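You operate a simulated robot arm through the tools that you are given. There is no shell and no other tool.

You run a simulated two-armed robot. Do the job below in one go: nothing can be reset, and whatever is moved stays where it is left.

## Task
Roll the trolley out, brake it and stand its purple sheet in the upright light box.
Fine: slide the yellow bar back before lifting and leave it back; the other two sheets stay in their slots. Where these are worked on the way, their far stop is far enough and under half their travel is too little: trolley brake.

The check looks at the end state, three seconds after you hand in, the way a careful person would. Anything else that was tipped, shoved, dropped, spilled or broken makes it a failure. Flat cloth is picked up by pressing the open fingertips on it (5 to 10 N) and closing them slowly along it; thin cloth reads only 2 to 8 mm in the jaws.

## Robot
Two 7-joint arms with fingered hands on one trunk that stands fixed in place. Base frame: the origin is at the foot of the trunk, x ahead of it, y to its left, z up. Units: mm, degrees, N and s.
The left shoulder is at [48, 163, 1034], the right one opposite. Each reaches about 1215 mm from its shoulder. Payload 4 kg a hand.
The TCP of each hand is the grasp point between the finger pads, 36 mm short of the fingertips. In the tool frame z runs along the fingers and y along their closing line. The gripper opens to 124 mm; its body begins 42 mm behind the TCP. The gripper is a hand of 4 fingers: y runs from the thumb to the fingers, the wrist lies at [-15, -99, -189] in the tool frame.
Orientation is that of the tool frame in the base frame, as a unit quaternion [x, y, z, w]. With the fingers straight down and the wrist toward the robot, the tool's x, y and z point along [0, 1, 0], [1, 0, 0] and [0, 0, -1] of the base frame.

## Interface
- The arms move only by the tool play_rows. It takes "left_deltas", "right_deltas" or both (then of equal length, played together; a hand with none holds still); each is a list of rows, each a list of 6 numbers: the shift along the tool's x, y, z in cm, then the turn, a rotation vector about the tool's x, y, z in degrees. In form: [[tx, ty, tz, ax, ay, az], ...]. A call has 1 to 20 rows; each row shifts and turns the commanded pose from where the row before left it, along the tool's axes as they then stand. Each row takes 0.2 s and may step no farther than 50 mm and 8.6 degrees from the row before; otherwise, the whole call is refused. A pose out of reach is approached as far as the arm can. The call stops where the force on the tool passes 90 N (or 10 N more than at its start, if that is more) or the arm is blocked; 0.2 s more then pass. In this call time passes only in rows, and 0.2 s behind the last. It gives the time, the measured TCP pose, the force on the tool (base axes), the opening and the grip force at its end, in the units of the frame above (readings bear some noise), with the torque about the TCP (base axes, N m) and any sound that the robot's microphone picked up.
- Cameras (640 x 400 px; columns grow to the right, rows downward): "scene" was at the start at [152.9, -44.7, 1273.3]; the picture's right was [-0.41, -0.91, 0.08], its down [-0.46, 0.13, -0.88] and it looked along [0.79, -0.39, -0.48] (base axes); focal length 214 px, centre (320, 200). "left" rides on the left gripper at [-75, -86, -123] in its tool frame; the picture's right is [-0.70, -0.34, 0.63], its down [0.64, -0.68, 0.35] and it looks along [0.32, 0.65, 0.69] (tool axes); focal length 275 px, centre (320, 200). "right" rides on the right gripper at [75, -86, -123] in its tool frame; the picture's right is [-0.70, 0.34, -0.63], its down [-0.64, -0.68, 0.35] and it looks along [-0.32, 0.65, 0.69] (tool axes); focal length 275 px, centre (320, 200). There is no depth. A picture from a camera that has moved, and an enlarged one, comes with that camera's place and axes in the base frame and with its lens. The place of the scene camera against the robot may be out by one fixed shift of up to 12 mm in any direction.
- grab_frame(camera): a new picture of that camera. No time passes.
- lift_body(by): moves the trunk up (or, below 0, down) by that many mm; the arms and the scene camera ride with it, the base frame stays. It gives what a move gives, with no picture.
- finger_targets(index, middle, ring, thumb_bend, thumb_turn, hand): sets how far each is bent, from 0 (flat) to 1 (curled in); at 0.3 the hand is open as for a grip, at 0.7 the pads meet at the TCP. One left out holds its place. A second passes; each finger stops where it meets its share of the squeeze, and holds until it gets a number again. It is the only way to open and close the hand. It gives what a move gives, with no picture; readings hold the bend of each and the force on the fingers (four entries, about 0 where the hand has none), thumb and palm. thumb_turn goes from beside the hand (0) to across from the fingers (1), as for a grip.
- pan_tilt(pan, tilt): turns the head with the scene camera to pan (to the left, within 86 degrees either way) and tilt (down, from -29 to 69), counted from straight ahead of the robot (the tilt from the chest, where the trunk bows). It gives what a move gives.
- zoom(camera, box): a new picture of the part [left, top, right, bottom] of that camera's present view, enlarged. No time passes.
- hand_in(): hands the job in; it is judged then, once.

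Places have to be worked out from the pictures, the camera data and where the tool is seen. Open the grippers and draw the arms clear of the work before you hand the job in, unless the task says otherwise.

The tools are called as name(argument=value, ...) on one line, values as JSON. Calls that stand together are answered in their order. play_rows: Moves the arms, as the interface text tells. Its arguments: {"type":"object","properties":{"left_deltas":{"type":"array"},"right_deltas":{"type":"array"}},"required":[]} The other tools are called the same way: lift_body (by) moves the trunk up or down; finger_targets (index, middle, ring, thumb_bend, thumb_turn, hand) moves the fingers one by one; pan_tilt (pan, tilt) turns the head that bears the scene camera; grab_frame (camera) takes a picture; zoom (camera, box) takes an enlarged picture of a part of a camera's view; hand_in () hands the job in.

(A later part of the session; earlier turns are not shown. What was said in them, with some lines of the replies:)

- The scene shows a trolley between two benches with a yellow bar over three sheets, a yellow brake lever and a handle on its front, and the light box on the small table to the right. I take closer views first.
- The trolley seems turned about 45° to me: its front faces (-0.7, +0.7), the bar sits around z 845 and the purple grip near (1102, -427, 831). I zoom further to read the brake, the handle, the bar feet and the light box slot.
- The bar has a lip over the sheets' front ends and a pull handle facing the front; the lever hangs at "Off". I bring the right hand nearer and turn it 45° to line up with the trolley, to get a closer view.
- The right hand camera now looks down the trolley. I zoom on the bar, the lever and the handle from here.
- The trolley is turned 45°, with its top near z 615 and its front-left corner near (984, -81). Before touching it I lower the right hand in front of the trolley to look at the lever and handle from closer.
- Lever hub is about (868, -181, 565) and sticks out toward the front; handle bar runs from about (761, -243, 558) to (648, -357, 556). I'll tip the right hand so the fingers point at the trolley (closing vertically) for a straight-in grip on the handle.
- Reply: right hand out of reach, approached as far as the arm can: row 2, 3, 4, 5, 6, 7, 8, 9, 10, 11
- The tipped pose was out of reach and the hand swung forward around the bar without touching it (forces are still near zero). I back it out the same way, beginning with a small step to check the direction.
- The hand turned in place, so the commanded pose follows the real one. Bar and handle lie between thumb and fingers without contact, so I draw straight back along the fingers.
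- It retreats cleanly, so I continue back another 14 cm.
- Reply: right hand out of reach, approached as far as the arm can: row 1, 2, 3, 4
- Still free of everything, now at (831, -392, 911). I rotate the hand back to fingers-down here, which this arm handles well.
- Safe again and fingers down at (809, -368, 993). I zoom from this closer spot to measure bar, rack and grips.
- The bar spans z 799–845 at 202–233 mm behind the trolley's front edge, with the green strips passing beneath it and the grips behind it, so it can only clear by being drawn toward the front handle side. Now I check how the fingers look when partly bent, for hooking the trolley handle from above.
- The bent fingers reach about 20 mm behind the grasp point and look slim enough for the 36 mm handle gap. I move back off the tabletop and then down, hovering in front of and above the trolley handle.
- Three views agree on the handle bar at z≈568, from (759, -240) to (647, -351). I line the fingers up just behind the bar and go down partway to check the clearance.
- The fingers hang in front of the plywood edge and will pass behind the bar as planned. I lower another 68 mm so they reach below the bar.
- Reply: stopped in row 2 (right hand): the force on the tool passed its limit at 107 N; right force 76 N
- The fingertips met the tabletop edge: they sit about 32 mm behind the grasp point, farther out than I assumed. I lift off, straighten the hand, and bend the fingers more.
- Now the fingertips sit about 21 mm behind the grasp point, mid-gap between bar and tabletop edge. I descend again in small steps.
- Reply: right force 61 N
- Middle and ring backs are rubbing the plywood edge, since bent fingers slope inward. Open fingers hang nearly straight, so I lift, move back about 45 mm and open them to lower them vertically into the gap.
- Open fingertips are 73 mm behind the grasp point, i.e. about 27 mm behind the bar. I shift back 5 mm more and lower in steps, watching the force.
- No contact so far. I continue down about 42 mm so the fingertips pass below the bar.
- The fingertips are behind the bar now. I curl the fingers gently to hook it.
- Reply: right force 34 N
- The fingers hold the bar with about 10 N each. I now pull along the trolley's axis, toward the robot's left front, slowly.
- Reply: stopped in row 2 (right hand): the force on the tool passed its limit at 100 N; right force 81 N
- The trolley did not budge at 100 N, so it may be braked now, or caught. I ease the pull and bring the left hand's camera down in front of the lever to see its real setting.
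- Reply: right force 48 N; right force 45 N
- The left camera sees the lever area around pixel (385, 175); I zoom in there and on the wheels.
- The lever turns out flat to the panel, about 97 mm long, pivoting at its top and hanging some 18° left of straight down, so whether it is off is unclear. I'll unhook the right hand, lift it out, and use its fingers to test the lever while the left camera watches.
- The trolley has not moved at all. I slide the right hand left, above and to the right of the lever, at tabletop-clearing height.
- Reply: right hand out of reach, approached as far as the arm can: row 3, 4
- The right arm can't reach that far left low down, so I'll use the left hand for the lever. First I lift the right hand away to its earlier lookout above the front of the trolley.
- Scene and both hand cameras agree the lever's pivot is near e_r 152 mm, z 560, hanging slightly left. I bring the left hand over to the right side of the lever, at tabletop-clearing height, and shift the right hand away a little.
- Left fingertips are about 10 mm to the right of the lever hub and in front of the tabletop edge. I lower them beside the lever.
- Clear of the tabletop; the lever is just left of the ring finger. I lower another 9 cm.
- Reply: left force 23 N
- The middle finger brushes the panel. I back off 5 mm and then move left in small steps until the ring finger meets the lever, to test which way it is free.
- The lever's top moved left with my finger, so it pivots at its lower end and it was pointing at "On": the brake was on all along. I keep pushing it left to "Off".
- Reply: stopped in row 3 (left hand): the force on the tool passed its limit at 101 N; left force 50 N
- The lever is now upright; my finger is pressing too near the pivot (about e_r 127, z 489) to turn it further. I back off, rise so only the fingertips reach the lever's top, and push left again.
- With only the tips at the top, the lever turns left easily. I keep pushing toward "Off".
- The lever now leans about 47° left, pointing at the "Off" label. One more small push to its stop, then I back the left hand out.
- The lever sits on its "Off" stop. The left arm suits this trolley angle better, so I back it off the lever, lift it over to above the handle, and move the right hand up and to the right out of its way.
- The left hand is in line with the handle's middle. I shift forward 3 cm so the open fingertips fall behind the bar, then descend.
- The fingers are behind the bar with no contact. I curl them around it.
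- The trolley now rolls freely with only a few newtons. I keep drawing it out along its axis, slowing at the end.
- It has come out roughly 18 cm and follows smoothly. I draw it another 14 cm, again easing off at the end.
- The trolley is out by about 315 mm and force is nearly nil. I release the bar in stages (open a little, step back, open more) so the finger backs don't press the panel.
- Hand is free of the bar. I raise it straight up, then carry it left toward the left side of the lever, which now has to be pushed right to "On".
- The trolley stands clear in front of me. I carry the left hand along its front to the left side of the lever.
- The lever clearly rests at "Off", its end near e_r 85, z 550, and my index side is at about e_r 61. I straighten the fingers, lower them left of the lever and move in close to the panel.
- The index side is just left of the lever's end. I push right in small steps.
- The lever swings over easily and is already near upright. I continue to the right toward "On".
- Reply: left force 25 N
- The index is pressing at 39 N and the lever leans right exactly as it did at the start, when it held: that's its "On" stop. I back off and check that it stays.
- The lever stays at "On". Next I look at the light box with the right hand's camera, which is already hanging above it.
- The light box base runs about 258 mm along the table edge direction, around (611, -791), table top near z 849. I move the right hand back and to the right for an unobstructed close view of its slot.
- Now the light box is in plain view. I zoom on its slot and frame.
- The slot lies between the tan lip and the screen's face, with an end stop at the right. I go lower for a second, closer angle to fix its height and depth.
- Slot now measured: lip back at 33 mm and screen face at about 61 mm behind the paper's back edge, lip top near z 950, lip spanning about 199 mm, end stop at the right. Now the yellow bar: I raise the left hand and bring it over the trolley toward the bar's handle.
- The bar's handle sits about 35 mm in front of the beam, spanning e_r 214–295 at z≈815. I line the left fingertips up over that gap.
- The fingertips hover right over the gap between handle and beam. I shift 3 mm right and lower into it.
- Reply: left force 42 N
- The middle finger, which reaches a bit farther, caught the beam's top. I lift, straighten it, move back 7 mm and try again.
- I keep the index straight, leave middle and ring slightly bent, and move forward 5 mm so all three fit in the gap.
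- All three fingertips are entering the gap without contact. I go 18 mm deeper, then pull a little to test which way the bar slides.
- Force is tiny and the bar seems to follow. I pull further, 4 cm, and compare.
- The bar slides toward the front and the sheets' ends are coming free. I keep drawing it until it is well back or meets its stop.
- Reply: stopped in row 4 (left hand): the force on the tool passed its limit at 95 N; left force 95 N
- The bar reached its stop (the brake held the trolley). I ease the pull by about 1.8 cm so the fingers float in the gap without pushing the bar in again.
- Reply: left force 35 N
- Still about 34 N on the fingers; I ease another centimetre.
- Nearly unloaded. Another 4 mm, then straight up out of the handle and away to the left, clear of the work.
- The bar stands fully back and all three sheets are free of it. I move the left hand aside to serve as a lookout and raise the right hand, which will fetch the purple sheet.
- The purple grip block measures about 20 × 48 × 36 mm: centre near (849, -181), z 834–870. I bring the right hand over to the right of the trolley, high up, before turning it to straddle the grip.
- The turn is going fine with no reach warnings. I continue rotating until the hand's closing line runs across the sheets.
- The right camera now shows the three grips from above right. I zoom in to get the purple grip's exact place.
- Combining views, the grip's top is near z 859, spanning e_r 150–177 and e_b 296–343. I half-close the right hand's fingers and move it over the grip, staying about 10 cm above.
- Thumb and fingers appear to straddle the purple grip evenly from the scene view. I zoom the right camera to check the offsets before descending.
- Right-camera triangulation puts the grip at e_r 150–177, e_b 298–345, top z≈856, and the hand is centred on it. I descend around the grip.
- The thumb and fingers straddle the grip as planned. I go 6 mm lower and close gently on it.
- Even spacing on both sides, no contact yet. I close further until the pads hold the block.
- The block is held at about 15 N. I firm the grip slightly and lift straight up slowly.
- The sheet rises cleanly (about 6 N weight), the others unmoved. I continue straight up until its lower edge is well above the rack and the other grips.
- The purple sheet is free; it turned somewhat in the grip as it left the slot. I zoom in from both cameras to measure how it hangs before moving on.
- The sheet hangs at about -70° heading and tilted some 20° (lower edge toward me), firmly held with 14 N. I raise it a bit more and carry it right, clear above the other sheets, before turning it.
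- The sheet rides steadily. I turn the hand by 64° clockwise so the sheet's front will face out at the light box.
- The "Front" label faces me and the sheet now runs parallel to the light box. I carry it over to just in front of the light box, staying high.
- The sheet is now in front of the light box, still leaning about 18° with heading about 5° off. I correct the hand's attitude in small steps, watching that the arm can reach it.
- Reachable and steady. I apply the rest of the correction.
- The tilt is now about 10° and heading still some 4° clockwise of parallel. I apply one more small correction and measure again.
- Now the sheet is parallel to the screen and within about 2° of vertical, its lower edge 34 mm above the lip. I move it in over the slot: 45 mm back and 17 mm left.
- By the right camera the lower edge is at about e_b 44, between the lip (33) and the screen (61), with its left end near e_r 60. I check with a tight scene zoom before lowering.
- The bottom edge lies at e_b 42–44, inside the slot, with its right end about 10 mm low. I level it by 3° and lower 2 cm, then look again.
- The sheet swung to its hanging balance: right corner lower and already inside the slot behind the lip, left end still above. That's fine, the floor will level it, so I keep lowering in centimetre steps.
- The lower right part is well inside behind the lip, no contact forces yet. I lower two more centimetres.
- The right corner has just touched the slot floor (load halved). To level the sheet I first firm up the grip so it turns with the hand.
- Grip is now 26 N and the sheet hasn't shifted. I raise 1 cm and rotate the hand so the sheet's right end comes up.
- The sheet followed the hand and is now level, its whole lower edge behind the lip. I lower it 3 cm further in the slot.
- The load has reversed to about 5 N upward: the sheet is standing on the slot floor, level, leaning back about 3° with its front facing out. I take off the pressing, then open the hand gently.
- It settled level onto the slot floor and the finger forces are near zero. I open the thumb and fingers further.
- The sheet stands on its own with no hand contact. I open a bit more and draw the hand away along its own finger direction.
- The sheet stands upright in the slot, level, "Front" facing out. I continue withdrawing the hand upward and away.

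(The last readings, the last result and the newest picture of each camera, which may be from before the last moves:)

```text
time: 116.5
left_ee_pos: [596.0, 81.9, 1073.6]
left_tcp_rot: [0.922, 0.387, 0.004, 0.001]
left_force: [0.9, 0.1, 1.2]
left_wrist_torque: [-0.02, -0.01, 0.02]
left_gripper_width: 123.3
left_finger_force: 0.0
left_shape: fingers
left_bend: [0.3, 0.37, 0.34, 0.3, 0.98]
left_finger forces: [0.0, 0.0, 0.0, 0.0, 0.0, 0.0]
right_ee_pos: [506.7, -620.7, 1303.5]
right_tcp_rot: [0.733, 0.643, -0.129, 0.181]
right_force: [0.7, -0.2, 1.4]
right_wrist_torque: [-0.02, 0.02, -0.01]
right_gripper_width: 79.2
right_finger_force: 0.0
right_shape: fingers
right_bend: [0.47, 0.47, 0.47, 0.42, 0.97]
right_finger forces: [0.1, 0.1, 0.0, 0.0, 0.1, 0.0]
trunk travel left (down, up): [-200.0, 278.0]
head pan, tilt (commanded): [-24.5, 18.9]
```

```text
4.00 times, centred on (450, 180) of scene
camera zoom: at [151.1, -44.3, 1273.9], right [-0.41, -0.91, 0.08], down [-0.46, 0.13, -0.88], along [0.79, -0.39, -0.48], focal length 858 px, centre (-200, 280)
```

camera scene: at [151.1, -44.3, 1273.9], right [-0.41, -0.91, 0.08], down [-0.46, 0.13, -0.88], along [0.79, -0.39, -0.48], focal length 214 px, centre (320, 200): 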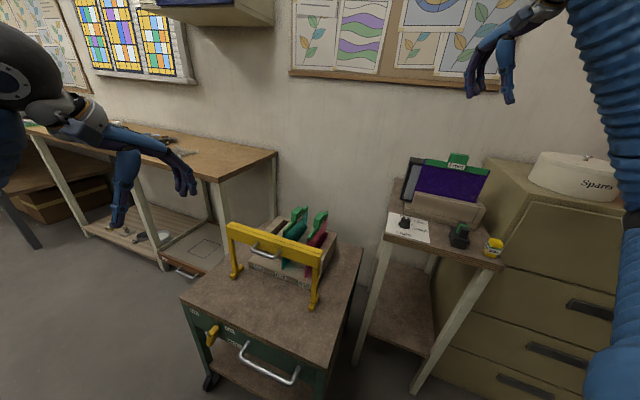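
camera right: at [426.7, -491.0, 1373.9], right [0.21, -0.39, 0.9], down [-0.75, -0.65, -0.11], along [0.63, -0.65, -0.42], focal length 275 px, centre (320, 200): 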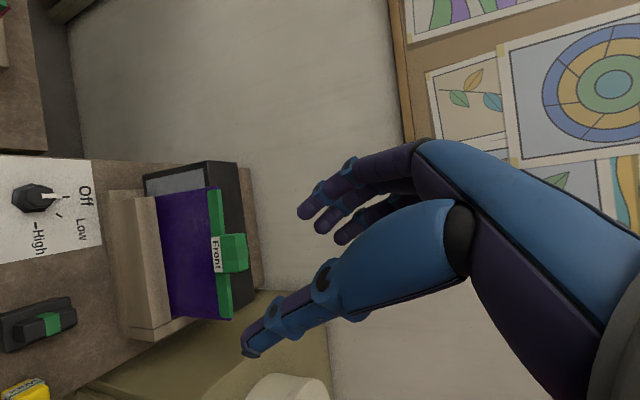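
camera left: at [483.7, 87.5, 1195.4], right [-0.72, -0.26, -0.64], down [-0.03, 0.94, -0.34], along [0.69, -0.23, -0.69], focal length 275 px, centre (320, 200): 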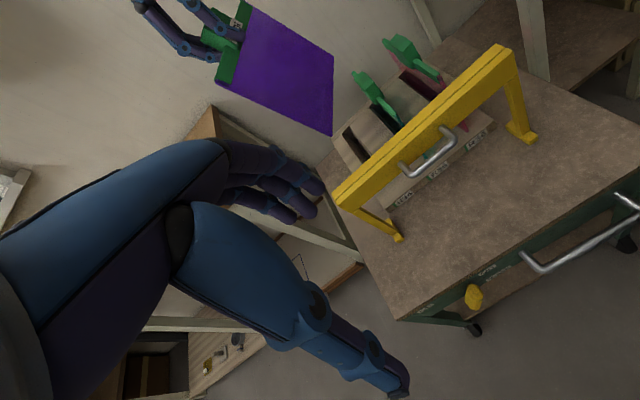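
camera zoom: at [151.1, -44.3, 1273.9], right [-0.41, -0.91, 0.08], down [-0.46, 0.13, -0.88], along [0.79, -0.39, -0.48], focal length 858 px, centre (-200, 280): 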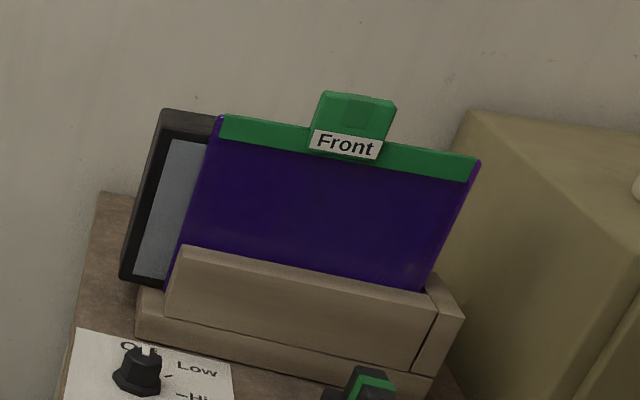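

I check the seating closely from the right camera, and also the trolley, bar and remaining sheets.

zoom(camera="right", box=[90, 150, 282, 270])

zoom(camera="right", box=[110, 240, 270, 340])

zoom(camera="scene", box=[170, 190, 378, 320])

zoom(camera="scene", box=[170, 290, 330, 390])

```text
3.33 times, centred on (186, 210) of right
camera zoom: at [426.7, -491.0, 1373.9], right [0.21, -0.39, 0.9], down [-0.75, -0.65, -0.11], along [0.63, -0.65, -0.42], focal length 918 px, centre (767, 167)
```

zoom: 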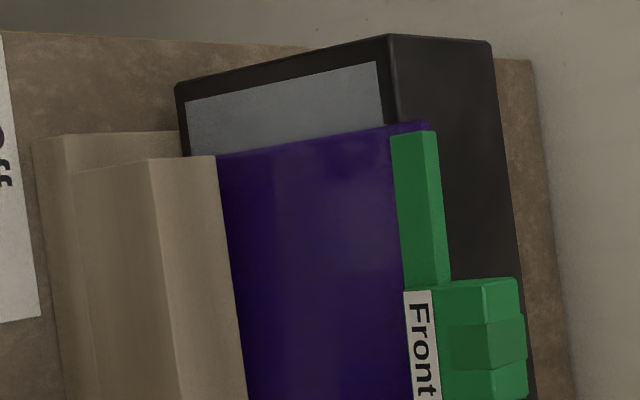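

```text
4.00 times, centred on (190, 290) of right
camera zoom: at [426.7, -491.0, 1373.9], right [0.21, -0.39, 0.9], down [-0.75, -0.65, -0.11], along [0.63, -0.65, -0.42], focal length 1101 px, centre (840, -160)
```

zoom: 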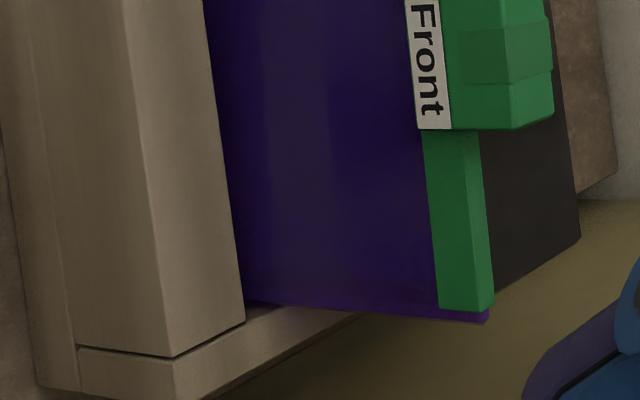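

```text
3.08 times, centred on (274, 255) of scene
camera zoom: at [151.1, -44.3, 1273.9], right [-0.41, -0.91, 0.08], down [-0.46, 0.13, -0.88], along [0.79, -0.39, -0.48], focal length 660 px, centre (462, 31)
```

zoom: 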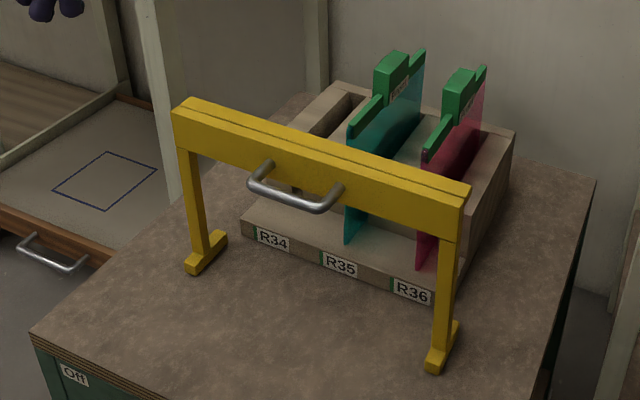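

```text
4.00 times, centred on (250, 340) of scene
camera zoom: at [151.1, -44.3, 1273.9], right [-0.41, -0.91, 0.08], down [-0.46, 0.13, -0.88], along [0.79, -0.39, -0.48], focal length 858 px, centre (600, -360)
```

zoom: 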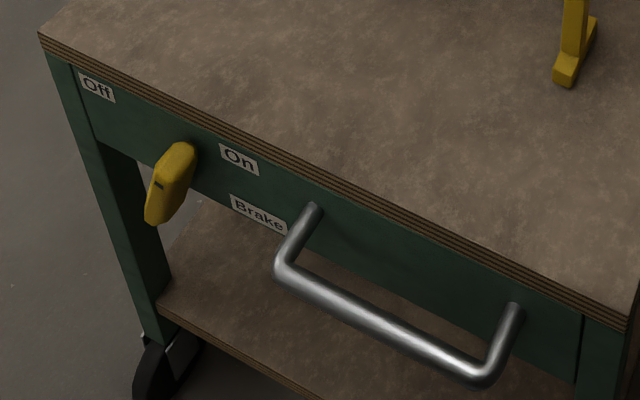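

Everything looks right: purple sheet seated with "Front" out, R35 and R36 in their slots, bar back, lever at "On". I open both hands and draw both arms well clear.

finger_targets(hand="right", index=0.3, middle=0.3, ring=0.3, thumb_bend=0.3)

finger_targets(hand="left", index=0.3, middle=0.3, ring=0.3, thumb_bend=0.3)

play_rows(left_deltas=[[0.2, -3.0, -3.0, 0, 0, 0], [0.2, -3.6, -3.0, 0, 0, 0], [0.2, -3.6, -3.0, 0, 0, 0], [0.2, -3.6, -3.0, 0, 0, 0], [0.2, -3.6, -3.0, 0, 0, 0]], right_deltas=[[1.5, -1.5, -2.5, 0, 0, 0], [1.8, -1.7, -3.0, 0, 0, 0], [1.8, -1.7, -3.0, 0, 0, 0], [1.8, -1.7, -3.0, 0, 0, 0], [1.8, -1.7, -3.0, 0, 0, 0]])

grab_frame(camera="scene")

grab_frame(camera="right")

grab_frame(camera="left")

```text
time: 117.5
left_ee_pos: [597.7, 80.8, 1071.8]
left_tcp_rot: [0.922, 0.387, 0.002, 0.0]
left_force: [0.2, -0.2, -0.7]
left_wrist_torque: [-0.01, 0.03, -0.03]
left_gripper_width: 123.3
left_finger_force: 0.0
left_shape: fingers
left_bend: [0.3, 0.37, 0.34, 0.3, 0.98]
left_finger forces: [0.0, 0.1, 0.0, 0.0, 0.1, 0.0]
right_ee_pos: [509.1, -621.3, 1301.9]
right_tcp_rot: [0.734, 0.642, -0.129, 0.181]
right_force: [0.2, -0.5, -0.8]
right_wrist_torque: [0.0, -0.04, -0.02]
right_gripper_width: 122.7
right_finger_force: 0.0
right_shape: fingers
right_bend: [0.3, 0.3, 0.3, 0.3, 0.97]
right_finger forces: [0.0, 0.0, 0.0, 0.1, 0.1, 0.0]
trunk travel left (down, up): [-200.0, 278.0]
head pan, tilt (commanded): [-24.5, 18.9]
```

```text
time: 118.5
left_ee_pos: [597.7, 82.0, 1071.2]
left_tcp_rot: [0.922, 0.387, 0.004, 0.0]
left_force: [0.0, -0.2, 0.2]
left_wrist_torque: [0.0, 0.01, 0.0]
left_gripper_width: 123.1
left_finger_force: 0.1
left_shape: fingers
left_bend: [0.3, 0.3, 0.3, 0.3, 0.98]
left_finger forces: [0.1, 0.0, 0.0, 0.1, 0.0, 0.1]
right_ee_pos: [508.7, -622.8, 1303.3]
right_tcp_rot: [0.734, 0.643, -0.128, 0.18]
right_force: [-0.3, 0.0, 0.4]
right_wrist_torque: [0.0, 0.0, -0.05]
right_gripper_width: 122.9
right_finger_force: 0.1
right_shape: fingers
right_bend: [0.3, 0.3, 0.3, 0.3, 0.97]
right_finger forces: [0.0, 0.1, 0.0, 0.0, 0.0, 0.0]
trunk travel left (down, up): [-200.0, 278.0]
head pan, tilt (commanded): [-24.5, 18.9]
```

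```text
time: 119.7
left_ee_pos: [480.2, 205.2, 1222.8]
left_tcp_rot: [0.922, 0.387, 0.003, 0.0]
left_force: [0.4, 0.2, -0.5]
left_wrist_torque: [0.0, 0.01, -0.01]
left_gripper_width: 123.2
left_finger_force: 0.1
left_shape: fingers
left_bend: [0.3, 0.3, 0.3, 0.3, 0.98]
left_finger forces: [0.1, 0.1, 0.0, 0.1, 0.1, 0.0]
right_ee_pos: [445.3, -467.5, 1388.6]
right_tcp_rot: [0.732, 0.643, -0.128, 0.183]
right_force: [0.2, 0.0, 0.2]
right_wrist_torque: [-0.01, 0.0, -0.01]
right_gripper_width: 123.2
right_finger_force: 0.0
right_shape: fingers
right_bend: [0.3, 0.3, 0.3, 0.3, 0.97]
right_finger forces: [0.0, 0.0, 0.0, 0.0, 0.0, 0.0]
right hand out of reach, approached as far as the arm can: row 5
trunk travel left (down, up): [-200.0, 278.0]
head pan, tilt (commanded): [-24.5, 18.9]
```

```text
taken
camera scene: at [152.7, -43.5, 1273.5], right [-0.41, -0.91, 0.08], down [-0.46, 0.13, -0.88], along [0.79, -0.39, -0.48], focal length 214 px, centre (320, 200)
```

scene: 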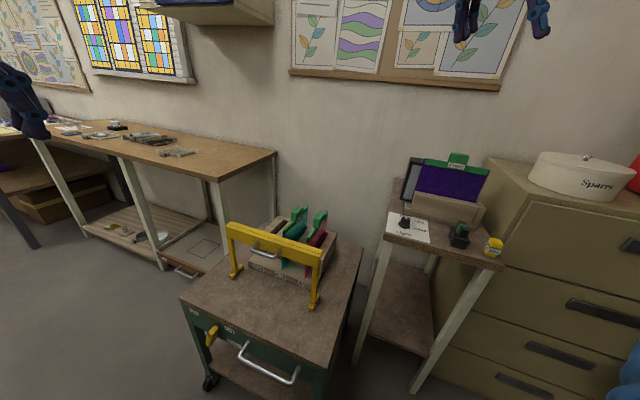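

```text
taken
camera right: at [365.4, -338.5, 1457.7], right [0.21, -0.39, 0.9], down [-0.75, -0.65, -0.11], along [0.63, -0.65, -0.42], focal length 275 px, centre (320, 200)
```

right: 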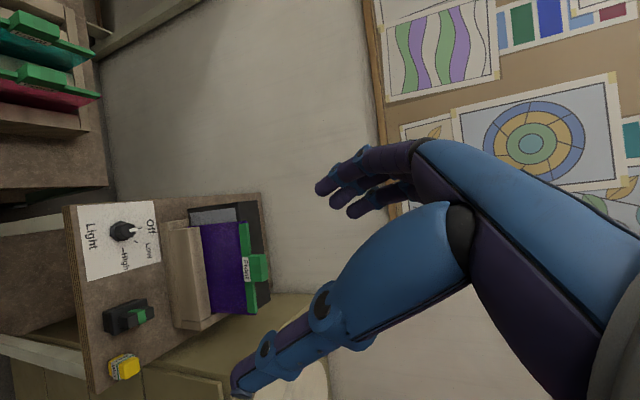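

```text
taken
camera left: at [366.0, 212.1, 1346.3], right [-0.73, -0.26, -0.64], down [-0.03, 0.94, -0.34], along [0.69, -0.23, -0.69], focal length 275 px, centre (320, 200)
```

left: 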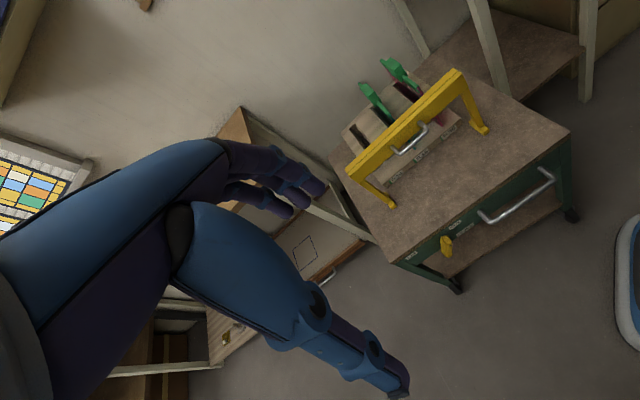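

Both arms are clear and nothing lies on the floor. One last look at the lever, the lower shelf and the seated sheet before handing in.

zoom(camera="left", box=[380, 150, 620, 300])

zoom(camera="right", box=[60, 180, 300, 330])

zoom(camera="scene", box=[370, 130, 530, 230])

zoom(camera="left", box=[330, 40, 490, 140])

```text
2.67 times, centred on (500, 225) of left
camera zoom: at [366.0, 212.1, 1346.3], right [-0.73, -0.26, -0.64], down [-0.03, 0.94, -0.34], along [0.69, -0.23, -0.69], focal length 734 px, centre (-160, 133)
```

zoom: 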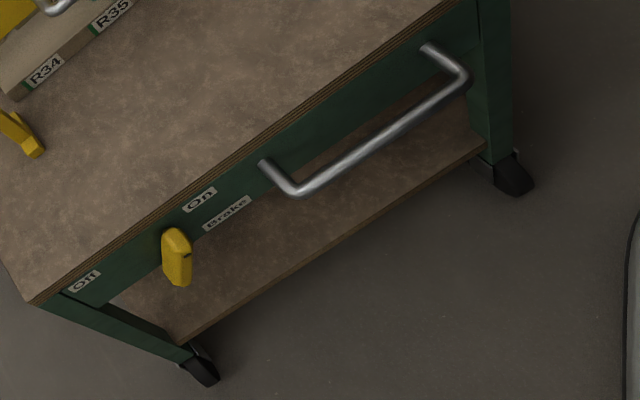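

```text
2.67 times, centred on (180, 255) of right
camera zoom: at [365.4, -338.5, 1457.7], right [0.21, -0.39, 0.9], down [-0.75, -0.65, -0.11], along [0.63, -0.65, -0.42], focal length 734 px, centre (693, 53)
```

zoom: 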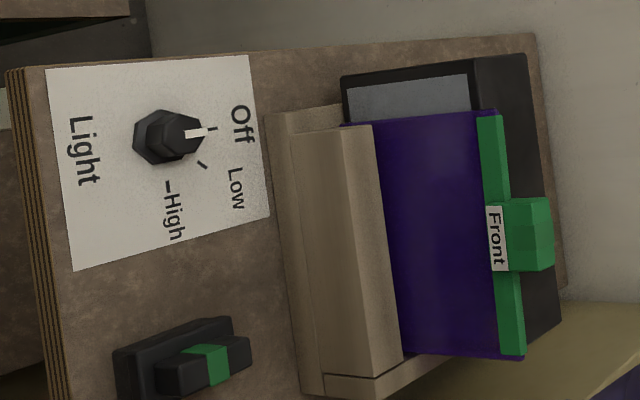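

```text
4.00 times, centred on (450, 180) of scene
camera zoom: at [152.7, -43.5, 1273.5], right [-0.41, -0.91, 0.08], down [-0.46, 0.13, -0.88], along [0.79, -0.39, -0.48], focal length 858 px, centre (-200, 280)
```

zoom: 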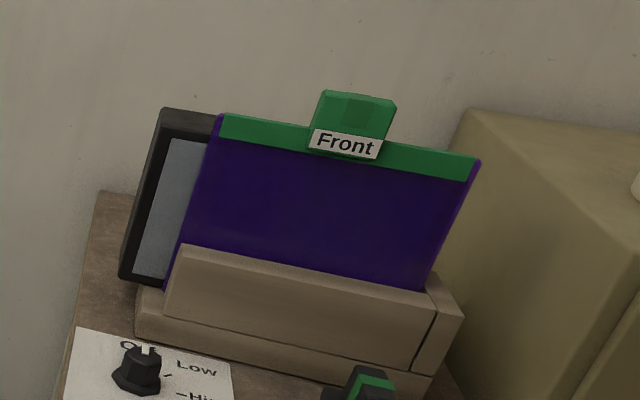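

```text
4.00 times, centred on (410, 90) of left
camera zoom: at [366.0, 212.1, 1346.3], right [-0.73, -0.26, -0.64], down [-0.03, 0.94, -0.34], along [0.69, -0.23, -0.69], focal length 1101 px, centre (-40, 640)
```

zoom: 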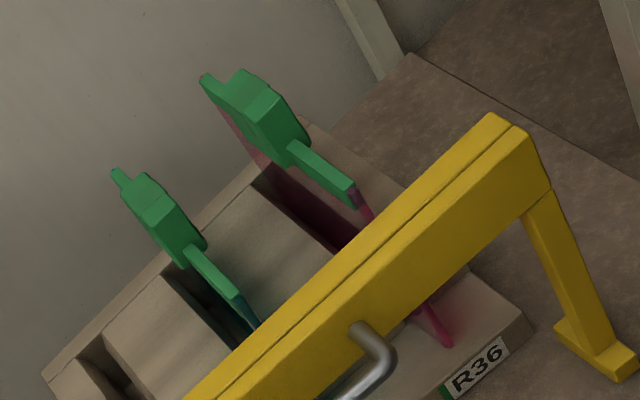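

The purple sheet stands level in the light box with "Front" facing out, and the light knob is still at Off. The trolley is out with its brake lever at On, the yellow bar is fully back, R35 and R36 are in their slots, and both hands are open and clear, so I hand the job in.

hand_in()

```text
The job is handed in.
```

The job is handed in: the trolley is rolled out and braked, and the purple sheet is standing in the upright light box. I haven't seen the judged result.

- **Trolley:** It was braked at the start, so I first moved the lever to Off, then rolled it out about 330 mm. I set the lever back to its On stop, and the trolley did not visibly move when I pulled the yellow bar against its stop at over 90 N. It could have come out further; I stopped once it was clearly out from between the benches.
- **Yellow bar:** I slid it toward the trolley's front until it met its stop, before lifting the sheet, and left it there. That was the only way it could clear, because the grips block it toward the wall.
- **Purple sheet:** It stands level in the slot with "Front" facing out. My measurements suggest it leans back slightly against the screen.
- **Other sheets:** R35 and R36 are still in their slots, and the light knob is still at Off.
- **Contacts on the way:** My fingers pressed the trolley's tabletop edge twice (once tripping the force limit at about 107 N) and the yellow bar once. I saw no movement or damage afterwards. I did not get a final view of the two items on the trolley's lower shelf; they were in place when I last saw them, after the trolley was rolled out.

Both hands are open and clear of the work.
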